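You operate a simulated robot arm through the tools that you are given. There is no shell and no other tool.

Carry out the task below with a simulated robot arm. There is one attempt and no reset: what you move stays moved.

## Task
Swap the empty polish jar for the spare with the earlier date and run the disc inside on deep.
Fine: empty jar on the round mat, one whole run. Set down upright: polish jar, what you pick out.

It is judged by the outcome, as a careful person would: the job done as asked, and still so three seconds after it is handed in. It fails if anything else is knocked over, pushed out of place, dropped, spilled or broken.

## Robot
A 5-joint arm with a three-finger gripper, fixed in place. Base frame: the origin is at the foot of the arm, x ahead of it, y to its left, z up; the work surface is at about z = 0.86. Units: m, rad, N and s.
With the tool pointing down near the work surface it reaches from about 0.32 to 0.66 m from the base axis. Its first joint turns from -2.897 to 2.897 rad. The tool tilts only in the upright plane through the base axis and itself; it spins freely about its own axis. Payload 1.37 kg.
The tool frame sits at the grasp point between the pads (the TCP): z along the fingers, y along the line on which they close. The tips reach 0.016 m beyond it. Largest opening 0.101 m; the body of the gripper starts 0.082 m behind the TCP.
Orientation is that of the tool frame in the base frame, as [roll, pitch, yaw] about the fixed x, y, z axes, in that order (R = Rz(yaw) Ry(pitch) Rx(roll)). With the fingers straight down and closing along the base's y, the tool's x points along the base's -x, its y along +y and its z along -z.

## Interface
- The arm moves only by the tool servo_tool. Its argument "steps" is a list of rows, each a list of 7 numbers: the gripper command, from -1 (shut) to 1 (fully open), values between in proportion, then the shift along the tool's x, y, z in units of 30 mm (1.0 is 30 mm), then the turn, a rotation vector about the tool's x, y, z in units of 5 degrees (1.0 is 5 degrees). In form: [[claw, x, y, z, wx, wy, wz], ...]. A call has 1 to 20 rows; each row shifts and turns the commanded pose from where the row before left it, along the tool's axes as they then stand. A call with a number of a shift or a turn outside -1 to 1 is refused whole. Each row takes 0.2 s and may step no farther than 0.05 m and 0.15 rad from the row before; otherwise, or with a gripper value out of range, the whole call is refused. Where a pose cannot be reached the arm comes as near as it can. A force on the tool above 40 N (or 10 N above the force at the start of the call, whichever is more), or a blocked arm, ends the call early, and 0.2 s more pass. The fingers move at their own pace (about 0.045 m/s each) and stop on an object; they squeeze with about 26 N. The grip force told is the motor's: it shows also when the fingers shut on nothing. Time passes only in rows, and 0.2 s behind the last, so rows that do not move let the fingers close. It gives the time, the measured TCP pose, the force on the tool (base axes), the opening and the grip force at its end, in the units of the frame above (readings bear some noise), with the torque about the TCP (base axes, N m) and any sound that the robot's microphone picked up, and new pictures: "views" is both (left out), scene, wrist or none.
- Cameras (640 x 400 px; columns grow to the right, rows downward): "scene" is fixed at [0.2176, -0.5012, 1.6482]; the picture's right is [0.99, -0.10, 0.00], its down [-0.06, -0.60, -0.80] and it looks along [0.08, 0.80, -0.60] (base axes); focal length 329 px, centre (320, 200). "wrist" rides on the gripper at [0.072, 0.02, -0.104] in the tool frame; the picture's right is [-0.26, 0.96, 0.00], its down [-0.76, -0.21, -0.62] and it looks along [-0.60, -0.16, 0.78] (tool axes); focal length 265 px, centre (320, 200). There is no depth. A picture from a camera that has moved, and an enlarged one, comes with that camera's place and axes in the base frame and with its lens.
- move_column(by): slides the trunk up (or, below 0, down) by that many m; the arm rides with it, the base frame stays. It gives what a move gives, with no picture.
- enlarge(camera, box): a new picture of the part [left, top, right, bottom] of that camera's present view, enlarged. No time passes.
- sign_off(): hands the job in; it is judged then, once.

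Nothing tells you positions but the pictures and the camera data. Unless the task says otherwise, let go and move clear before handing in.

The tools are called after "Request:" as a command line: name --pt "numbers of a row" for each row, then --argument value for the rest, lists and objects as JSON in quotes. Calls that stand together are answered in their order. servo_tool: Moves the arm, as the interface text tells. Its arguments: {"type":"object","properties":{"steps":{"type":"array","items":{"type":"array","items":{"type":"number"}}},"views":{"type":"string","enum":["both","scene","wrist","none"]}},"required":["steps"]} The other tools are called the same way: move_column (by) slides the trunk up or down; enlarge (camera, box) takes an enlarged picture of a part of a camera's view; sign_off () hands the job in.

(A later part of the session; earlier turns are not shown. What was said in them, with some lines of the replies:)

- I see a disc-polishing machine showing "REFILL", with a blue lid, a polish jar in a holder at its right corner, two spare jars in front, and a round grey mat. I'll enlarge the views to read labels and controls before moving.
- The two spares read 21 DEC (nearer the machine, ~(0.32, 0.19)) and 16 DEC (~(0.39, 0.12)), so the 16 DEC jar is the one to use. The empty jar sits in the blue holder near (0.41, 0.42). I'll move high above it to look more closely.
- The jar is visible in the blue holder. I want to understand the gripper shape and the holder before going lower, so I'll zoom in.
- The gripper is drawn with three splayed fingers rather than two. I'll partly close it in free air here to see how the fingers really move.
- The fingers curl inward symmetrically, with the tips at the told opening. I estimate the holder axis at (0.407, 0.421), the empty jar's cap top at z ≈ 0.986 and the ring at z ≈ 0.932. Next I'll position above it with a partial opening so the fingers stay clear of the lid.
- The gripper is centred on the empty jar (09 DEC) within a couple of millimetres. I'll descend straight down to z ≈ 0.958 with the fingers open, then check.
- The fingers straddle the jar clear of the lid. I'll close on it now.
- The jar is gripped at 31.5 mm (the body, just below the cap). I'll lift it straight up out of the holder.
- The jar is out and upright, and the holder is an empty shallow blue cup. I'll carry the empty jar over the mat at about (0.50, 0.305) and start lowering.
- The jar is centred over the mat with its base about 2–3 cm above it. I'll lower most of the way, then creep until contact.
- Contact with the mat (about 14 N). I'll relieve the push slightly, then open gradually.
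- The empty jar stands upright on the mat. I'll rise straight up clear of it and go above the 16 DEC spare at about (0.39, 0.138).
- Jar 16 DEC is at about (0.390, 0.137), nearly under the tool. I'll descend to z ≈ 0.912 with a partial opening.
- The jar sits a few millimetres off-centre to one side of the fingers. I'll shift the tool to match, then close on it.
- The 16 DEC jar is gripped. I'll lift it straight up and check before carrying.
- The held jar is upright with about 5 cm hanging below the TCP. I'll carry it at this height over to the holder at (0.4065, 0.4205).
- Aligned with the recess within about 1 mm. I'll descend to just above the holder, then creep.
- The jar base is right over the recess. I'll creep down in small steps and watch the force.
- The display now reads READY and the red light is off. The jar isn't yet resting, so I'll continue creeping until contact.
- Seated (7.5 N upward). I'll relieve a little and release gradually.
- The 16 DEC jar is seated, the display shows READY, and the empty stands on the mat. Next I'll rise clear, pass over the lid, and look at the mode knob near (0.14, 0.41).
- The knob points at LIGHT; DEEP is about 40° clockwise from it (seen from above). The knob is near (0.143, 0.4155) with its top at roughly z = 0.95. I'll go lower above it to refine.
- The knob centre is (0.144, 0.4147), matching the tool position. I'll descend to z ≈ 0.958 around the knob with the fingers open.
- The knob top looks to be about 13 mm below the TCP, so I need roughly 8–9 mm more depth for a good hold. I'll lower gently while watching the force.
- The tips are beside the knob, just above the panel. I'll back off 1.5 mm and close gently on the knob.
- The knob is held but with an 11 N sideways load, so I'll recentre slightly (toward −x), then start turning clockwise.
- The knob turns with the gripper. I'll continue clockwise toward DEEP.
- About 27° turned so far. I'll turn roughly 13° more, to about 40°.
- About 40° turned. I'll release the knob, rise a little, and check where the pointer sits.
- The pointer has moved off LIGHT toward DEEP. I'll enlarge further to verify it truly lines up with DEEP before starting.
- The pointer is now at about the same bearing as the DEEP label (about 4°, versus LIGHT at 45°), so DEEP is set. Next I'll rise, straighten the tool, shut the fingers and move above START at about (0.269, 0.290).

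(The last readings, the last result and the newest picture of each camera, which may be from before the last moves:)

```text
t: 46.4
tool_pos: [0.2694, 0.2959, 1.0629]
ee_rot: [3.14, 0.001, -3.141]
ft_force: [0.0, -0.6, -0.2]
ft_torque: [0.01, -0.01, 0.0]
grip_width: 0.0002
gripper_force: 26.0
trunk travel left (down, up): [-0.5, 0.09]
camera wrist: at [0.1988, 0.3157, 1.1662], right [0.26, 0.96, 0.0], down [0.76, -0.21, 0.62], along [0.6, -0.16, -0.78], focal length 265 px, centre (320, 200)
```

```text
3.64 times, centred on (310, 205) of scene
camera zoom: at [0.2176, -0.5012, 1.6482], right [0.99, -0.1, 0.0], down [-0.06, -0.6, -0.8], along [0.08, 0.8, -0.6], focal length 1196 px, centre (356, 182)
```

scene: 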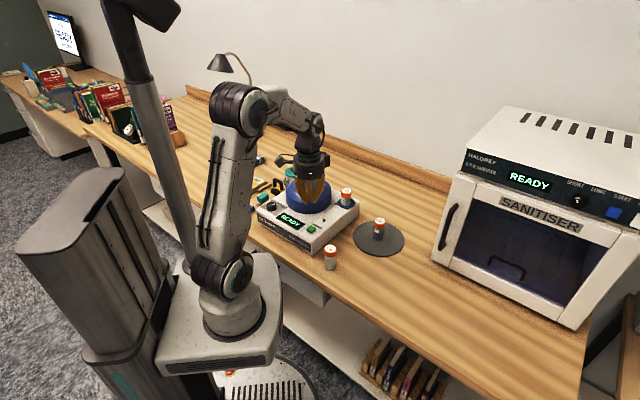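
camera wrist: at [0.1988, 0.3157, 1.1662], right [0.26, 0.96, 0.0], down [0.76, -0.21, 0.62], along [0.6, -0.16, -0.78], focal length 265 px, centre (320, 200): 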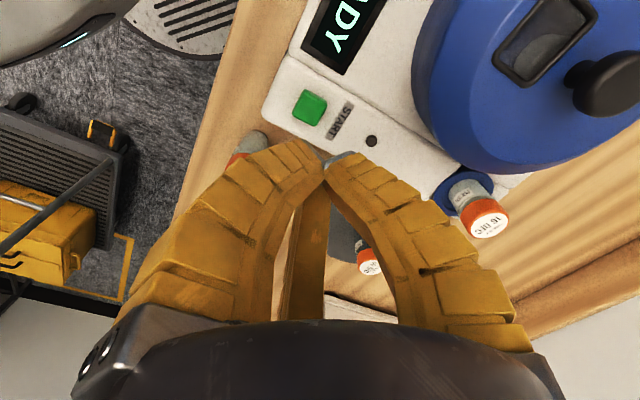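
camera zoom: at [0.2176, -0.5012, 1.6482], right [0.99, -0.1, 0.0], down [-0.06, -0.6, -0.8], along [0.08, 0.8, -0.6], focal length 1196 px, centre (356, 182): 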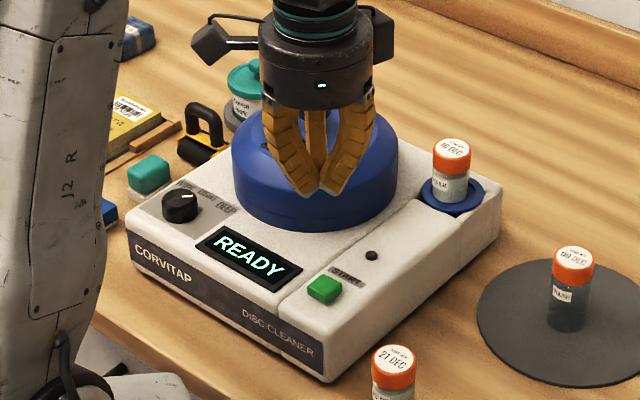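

The START button top is at about (0.2695, 0.2875, 0.94). I'll shift over it and come down to just above.

Request:
servo_tool --pt "-1 0 -0.28 0.4 0 0 0" --pt "-1 0 0 0.6 0 0 0" --pt "-1 0 0 0.7 0 0 0" --pt "-1 0 0 0.6 0 0 0" --pt "-1 0 0 0.5 0 0 0" --pt "-1 0 0 0 0 0 0" --views "both"

Request:
enlarge --camera "wrist" --box '[220, 60, 440, 260]'

Request:
enlarge --camera "scene" --box '[270, 180, 350, 260]'

```text
t: 47.8
tool_pos: [0.2666, 0.2894, 0.976]
ee_rot: [-3.14, 0.0, 3.14]
ft_force: [0.3, 0.7, 0.6]
ft_torque: [0.0, -0.01, 0.02]
grip_width: 0.0
gripper_force: 26.0
trunk travel left (down, up): [-0.5, 0.09]
camera wrist: at [0.1968, 0.309, 1.0789], right [0.26, 0.96, 0.0], down [0.76, -0.21, 0.62], along [0.6, -0.16, -0.78], focal length 265 px, centre (320, 200)
```

scene: 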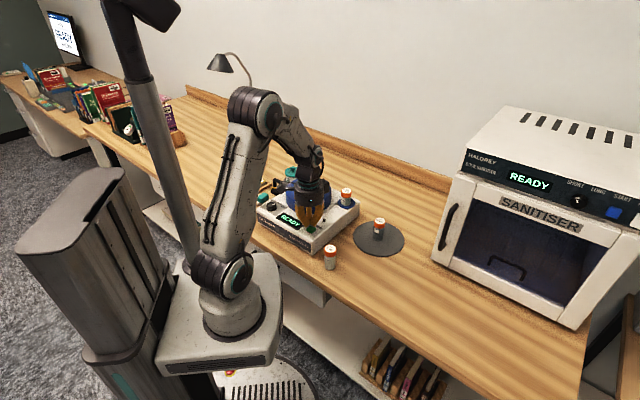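
wrist: 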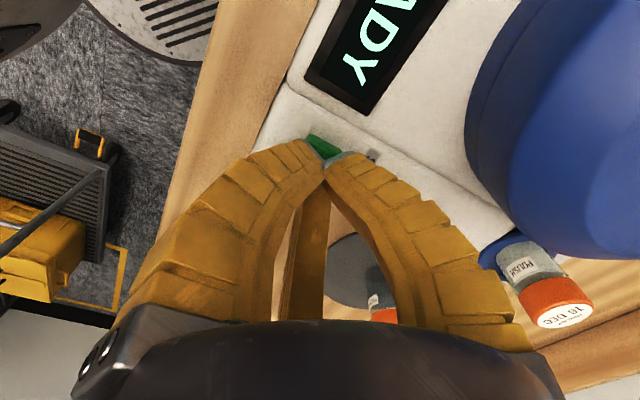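

```text
2.00 times, centred on (330, 160) of wrist
camera zoom: at [0.1968, 0.309, 1.0789], right [0.26, 0.96, 0.0], down [0.76, -0.21, 0.62], along [0.6, -0.16, -0.78], focal length 531 px, centre (300, 280)
```

zoom: 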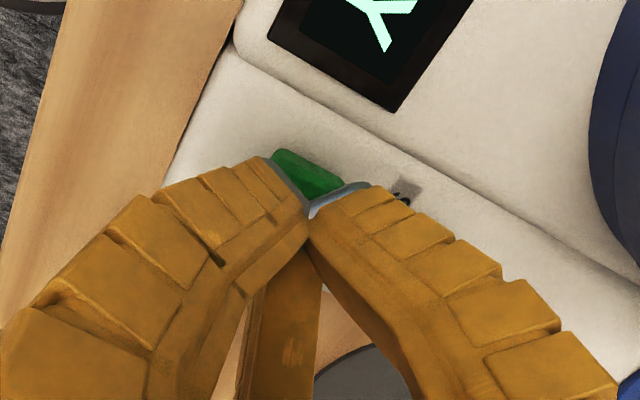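

```text
5.00 times, centred on (310, 220) of scene
camera zoom: at [0.2176, -0.5012, 1.6482], right [0.99, -0.1, 0.0], down [-0.06, -0.6, -0.8], along [0.08, 0.8, -0.6], focal length 1644 px, centre (370, 100)
```

zoom: 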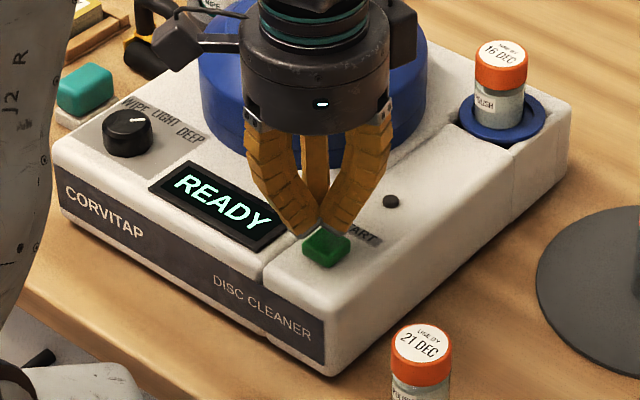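

The fingertips line up over the green button. I'll creep down onto it and watch the force.

Request:
servo_tool --pt "-1 0 0 0.25 0 0 0" --pt "-1 0 0 0.2 0 0 0" --pt "-1 0 0 0.1 0 0 0" --pt "-1 0 0 0.05 0 0 0" --views "scene"

Request:
enlarge --camera "scene" --box '[270, 180, 350, 260]'

```text
t: 48.8
tool_pos: [0.268, 0.2873, 0.9591]
ee_rot: [3.14, -0.001, -3.141]
ft_force: [-0.3, -0.3, -0.2]
ft_torque: [-0.01, 0.02, -0.04]
grip_width: 0.006
gripper_force: 27.5
trunk travel left (down, up): [-0.5, 0.09]
```

scene: 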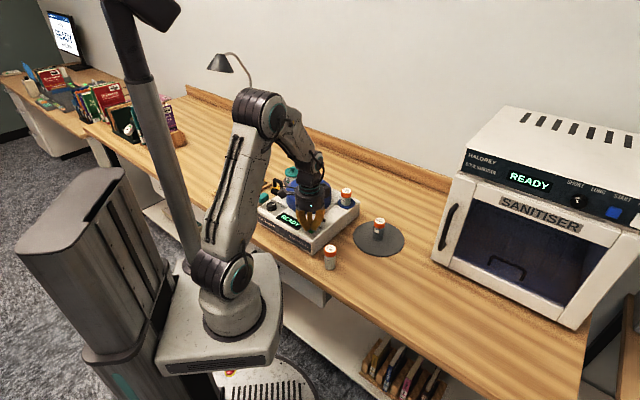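

```text
5.00 times, centred on (310, 220) of scene
camera zoom: at [0.2176, -0.5012, 1.6482], right [0.99, -0.1, 0.0], down [-0.06, -0.6, -0.8], along [0.08, 0.8, -0.6], focal length 1644 px, centre (370, 100)
```

zoom: 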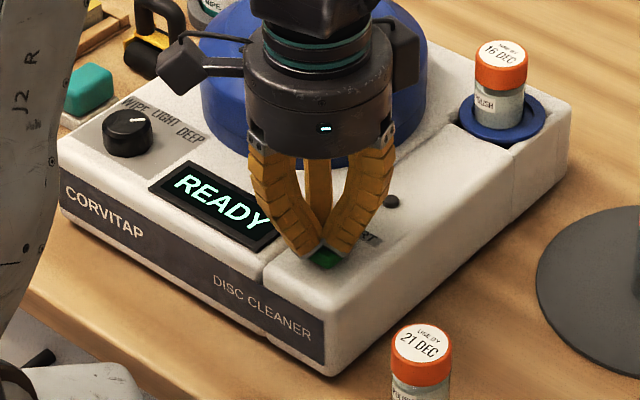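

The fingers have just started touching the button (opening 6 mm). I'll keep pressing in small steps.

Request:
servo_tool --pt "-1 0 0 0.06 0 0 0" --pt "-1 0 0 0.06 0 0 0" --views "scene"

Request:
enlarge --camera "scene" --box '[270, 180, 350, 260]'

```text
t: 49.4
tool_pos: [0.2696, 0.2877, 0.955]
ee_rot: [3.141, -0.002, -3.14]
ft_force: [-0.4, -1.5, 2.3]
ft_torque: [-0.01, -0.03, -0.01]
grip_width: 0.0059
gripper_force: 27.9
trunk travel left (down, up): [-0.5, 0.09]
heard: click
```

scene: 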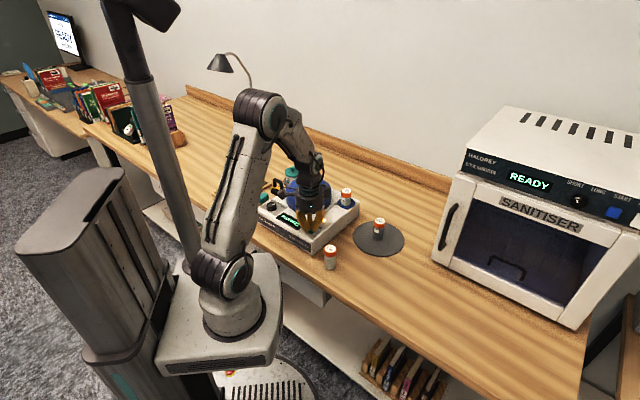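

```text
5.00 times, centred on (310, 220) of scene
camera zoom: at [0.2176, -0.5012, 1.6482], right [0.99, -0.1, 0.0], down [-0.06, -0.6, -0.8], along [0.08, 0.8, -0.6], focal length 1644 px, centre (370, 100)
```

zoom: 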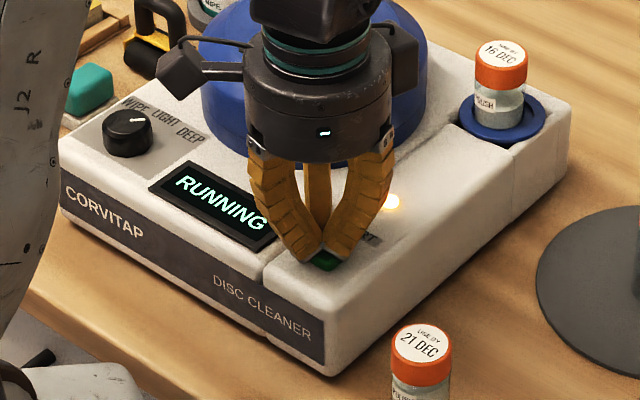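

A click, and the display shows RUNNING with an amber light. I'll lift straight off the button and wait clear of the machine.

Request:
servo_tool --pt "-1 0 0 -0.2 0 0 0" --pt "-1 0 0 -0.5 0 0 0" --pt "-1 0 0 -0.7 0 0 0" --pt "-1 0 0 -0.8 0 0 0" --pt "-1 0 0 -0.8 0 0 0" --pt "-1 0 0 -0.8 0 0 0" --pt "-1 0 0 -0.8 0 0 0" --pt "-1 0 0 -0.8 0 0 0" --views "both"

Request:
enlarge --camera "scene" --box '[250, 160, 410, 280]'

```text
t: 51.2
tool_pos: [0.2707, 0.2853, 1.12]
ee_rot: [-3.14, 0.001, 3.141]
ft_force: [-0.1, 0.3, 0.3]
ft_torque: [-0.01, 0.0, -0.04]
grip_width: 0.0
gripper_force: 28.0
trunk travel left (down, up): [-0.5, 0.09]
camera wrist: at [0.2002, 0.3056, 1.2232], right [0.26, 0.96, 0.0], down [0.76, -0.21, 0.62], along [0.6, -0.17, -0.78], focal length 265 px, centre (320, 200)
```

scene: 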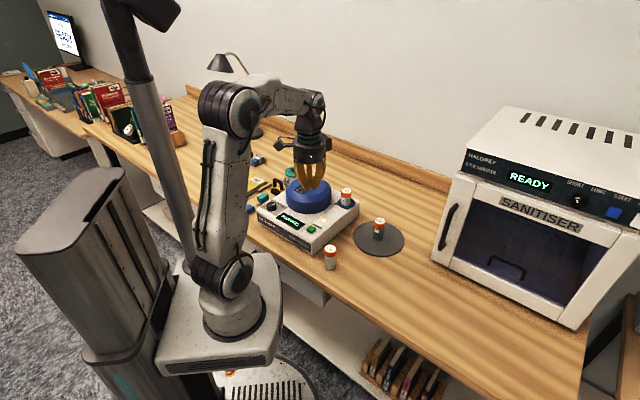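
wrist: 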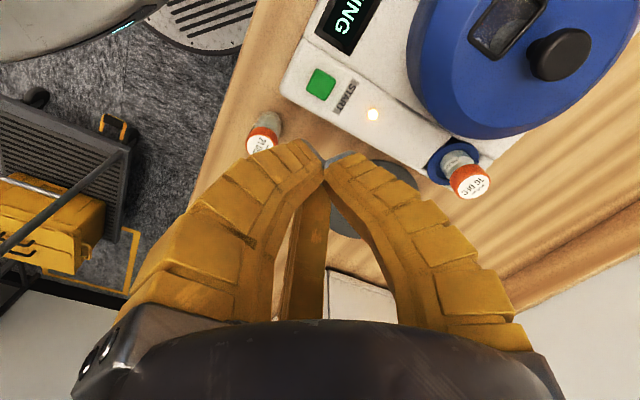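

```text
3.33 times, centred on (330, 220) of scene
camera zoom: at [0.2176, -0.5012, 1.6482], right [0.99, -0.1, 0.0], down [-0.06, -0.6, -0.8], along [0.08, 0.8, -0.6], focal length 1096 px, centre (287, 133)
```

zoom: 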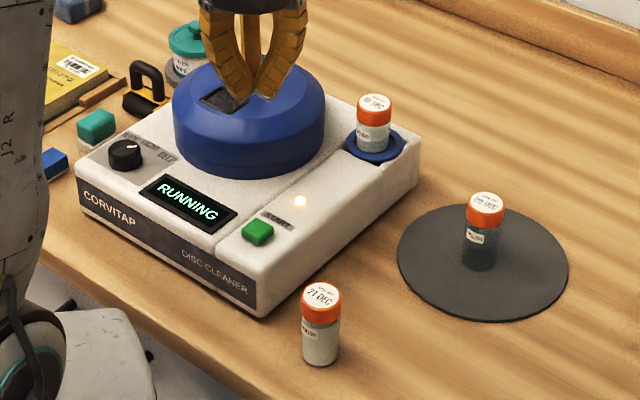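

The machine is running, the tool is clear, and both jars are in place. I'll wait without moving until the run completes.

Request:
servo_tool --pt "-1 0 0 0 0 0 0" --pt "-1 0 0 0 0 0 0" --pt "-1 0 0 0 0 0 0" --pt "-1 0 0 0 0 0 0" --pt "-1 0 0 0 0 0 0" --pt "-1 0 0 0 0 0 0" --pt "-1 0 0 0 0 0 0" --pt "-1 0 0 0 0 0 0" --pt "-1 0 0 0 0 0 0" --pt "-1 0 0 0 0 0 0" --pt "-1 0 0 0 0 0 0" --pt "-1 0 0 0 0 0 0" --pt "-1 0 0 0 0 0 0" --pt "-1 0 0 0 0 0 0" --pt "-1 0 0 0 0 0 0" --pt "-1 0 0 0 0 0 0" --pt "-1 0 0 0 0 0 0" --pt "-1 0 0 0 0 0 0" --pt "-1 0 0 0 0 0 0" --pt "-1 0 0 0 0 0 0" --views "scene"

Request:
enlarge --camera "scene" --box '[250, 170, 340, 250]'

```text
t: 55.4
tool_pos: [0.2708, 0.2858, 1.1193]
ee_rot: [-3.141, -0.002, 3.141]
ft_force: [0.9, 0.6, -0.6]
ft_torque: [0.0, -0.02, 0.04]
grip_width: 0.0001
gripper_force: 28.4
trunk travel left (down, up): [-0.5, 0.09]
```

scene: 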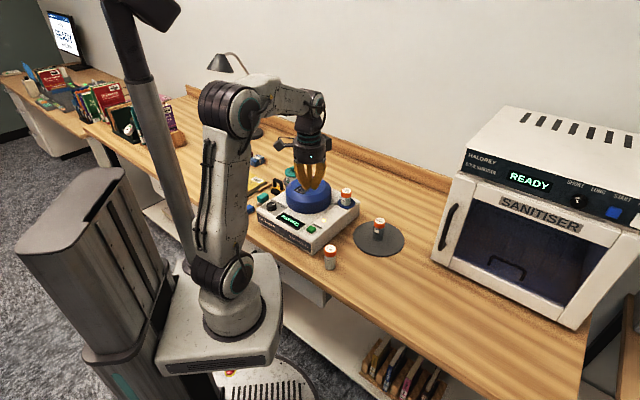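

```text
5.00 times, centred on (295, 210) of scene
camera zoom: at [0.2176, -0.5012, 1.6482], right [0.99, -0.1, 0.0], down [-0.06, -0.6, -0.8], along [0.08, 0.8, -0.6], focal length 1644 px, centre (445, 150)
```

zoom: 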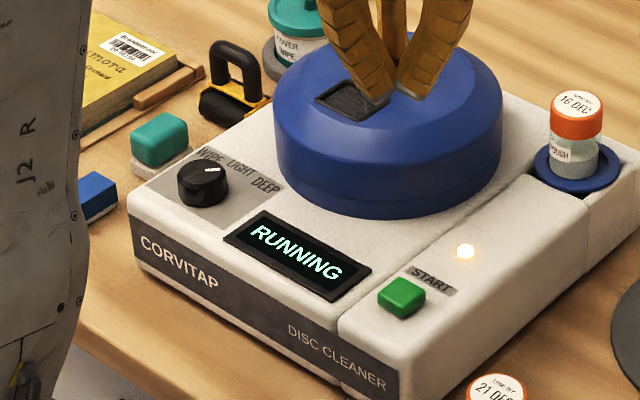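

Still RUNNING, and the polish level in the jar is dropping as it's used. I'll keep waiting.

Request:
servo_tool --pt "0 0 0 0 0 0 0" --pt "0 0 0 0 0 0 0" --pt "0 0 0 0 0 0 0" --pt "0 0 0 0 0 0 0" --pt "0 0 0 0 0 0 0" --pt "0 0 0 0 0 0 0" --pt "0 0 0 0 0 0 0" --pt "0 0 0 0 0 0 0" --pt "0 0 0 0 0 0 0" --pt "0 0 0 0 0 0 0" --pt "0 0 0 0 0 0 0" --pt "0 0 0 0 0 0 0" --pt "0 0 0 0 0 0 0" --pt "0 0 0 0 0 0 0" --pt "0 0 0 0 0 0 0" --pt "0 0 0 0 0 0 0" --pt "0 0 0 0 0 0 0" --pt "0 0 0 0 0 0 0" --pt "0 0 0 0 0 0 0" --pt "0 0 0 0 0 0 0" --views "none"

Request:
servo_tool --pt "0 0 0 0 0 0 0" --pt "0 0 0 0 0 0 0" --pt "0 0 0 0 0 0 0" --pt "0 0 0 0 0 0 0" --pt "0 0 0 0 0 0 0" --pt "0 0 0 0 0 0 0" --pt "0 0 0 0 0 0 0" --pt "0 0 0 0 0 0 0" --pt "0 0 0 0 0 0 0" --pt "0 0 0 0 0 0 0" --pt "0 0 0 0 0 0 0" --pt "0 0 0 0 0 0 0" --pt "0 0 0 0 0 0 0" --pt "0 0 0 0 0 0 0" --pt "0 0 0 0 0 0 0" --pt "0 0 0 0 0 0 0" --pt "0 0 0 0 0 0 0" --pt "0 0 0 0 0 0 0" --pt "0 0 0 0 0 0 0" --pt "0 0 0 0 0 0 0" --views "scene"

Request:
enlarge --camera "scene" --box '[250, 170, 340, 250]'

```text
t: 59.6
tool_pos: [0.2699, 0.2853, 1.1183]
ee_rot: [3.141, -0.001, -3.141]
ft_force: [1.0, 0.3, -0.5]
ft_torque: [0.0, 0.01, -0.01]
grip_width: 0.0541
gripper_force: 2.9
trunk travel left (down, up): [-0.5, 0.09]
```

```text
t: 63.8
tool_pos: [0.2708, 0.2863, 1.1194]
ee_rot: [3.142, 0.0, 3.14]
ft_force: [-0.2, 0.4, -0.7]
ft_torque: [-0.05, -0.01, 0.04]
grip_width: 0.054
gripper_force: 3.1
trunk travel left (down, up): [-0.5, 0.09]
```

scene: 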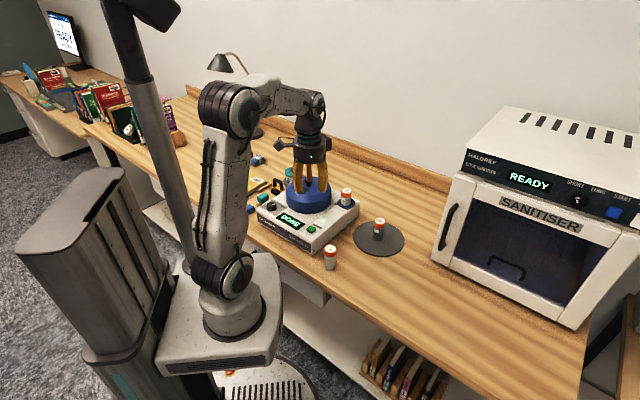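

```text
5.00 times, centred on (295, 210) of scene
camera zoom: at [0.2176, -0.5012, 1.6482], right [0.99, -0.1, 0.0], down [-0.06, -0.6, -0.8], along [0.08, 0.8, -0.6], focal length 1644 px, centre (445, 150)
```

zoom: 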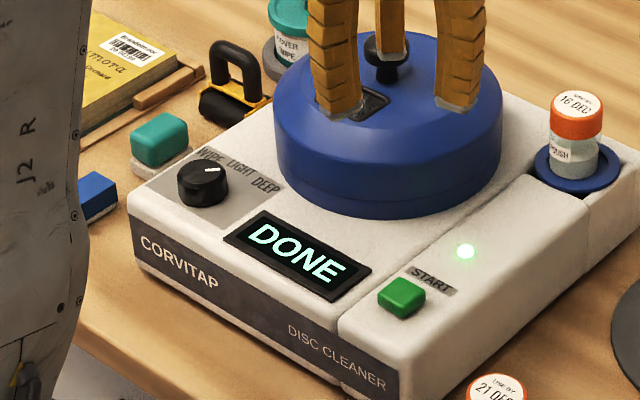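

The display reads DONE with a green light, and the knob is still on DEEP. I'll take one last look at the jars before handing in.

Request:
enlarge --camera "scene" --box '[310, 170, 420, 280]'

```text
3.64 times, centred on (365, 225) of scene
camera zoom: at [0.2176, -0.5012, 1.6482], right [0.99, -0.1, 0.0], down [-0.06, -0.6, -0.8], along [0.08, 0.8, -0.6], focal length 1196 px, centre (156, 109)
```

zoom: 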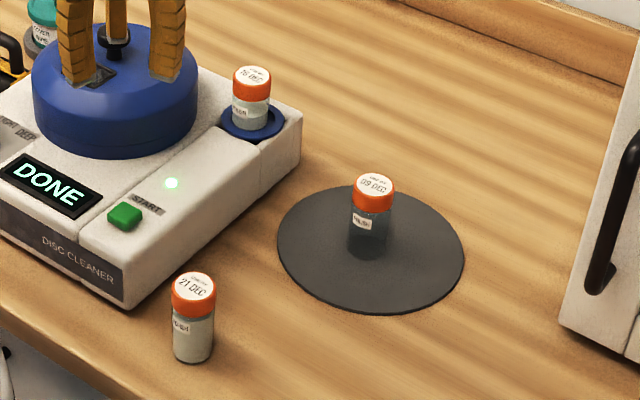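

The 16 DEC jar is upright in the holder, the empty 09 DEC jar is upright on the round mat, and the 21 DEC spare hasn't been touched. One full DEEP run has finished and the tool is clear, so I'm handing in.

Request:
sign_off

```text
The job is handed in.
```

The job is handed in: the empty jar is swapped out and the disc has had one full run on deep.

- **Jar swap:** the empty jar (09 DEC) stands upright on the round mat. The 16 DEC spare, the earlier of the two, is upright in the holder; the display changed from REFILL to READY as it went in.
- **Mode:** the knob was on LIGHT. I turned it to DEEP and checked the pointer against the label before starting.
- **Run:** I pressed START once, waited through RUNNING, and the display ended on DONE with a green light.
- **Everything else:** I didn't touch the 21 DEC spare, and in the last pictures nothing looked moved or knocked over. The gripper was open and clear above the machine at hand-in.
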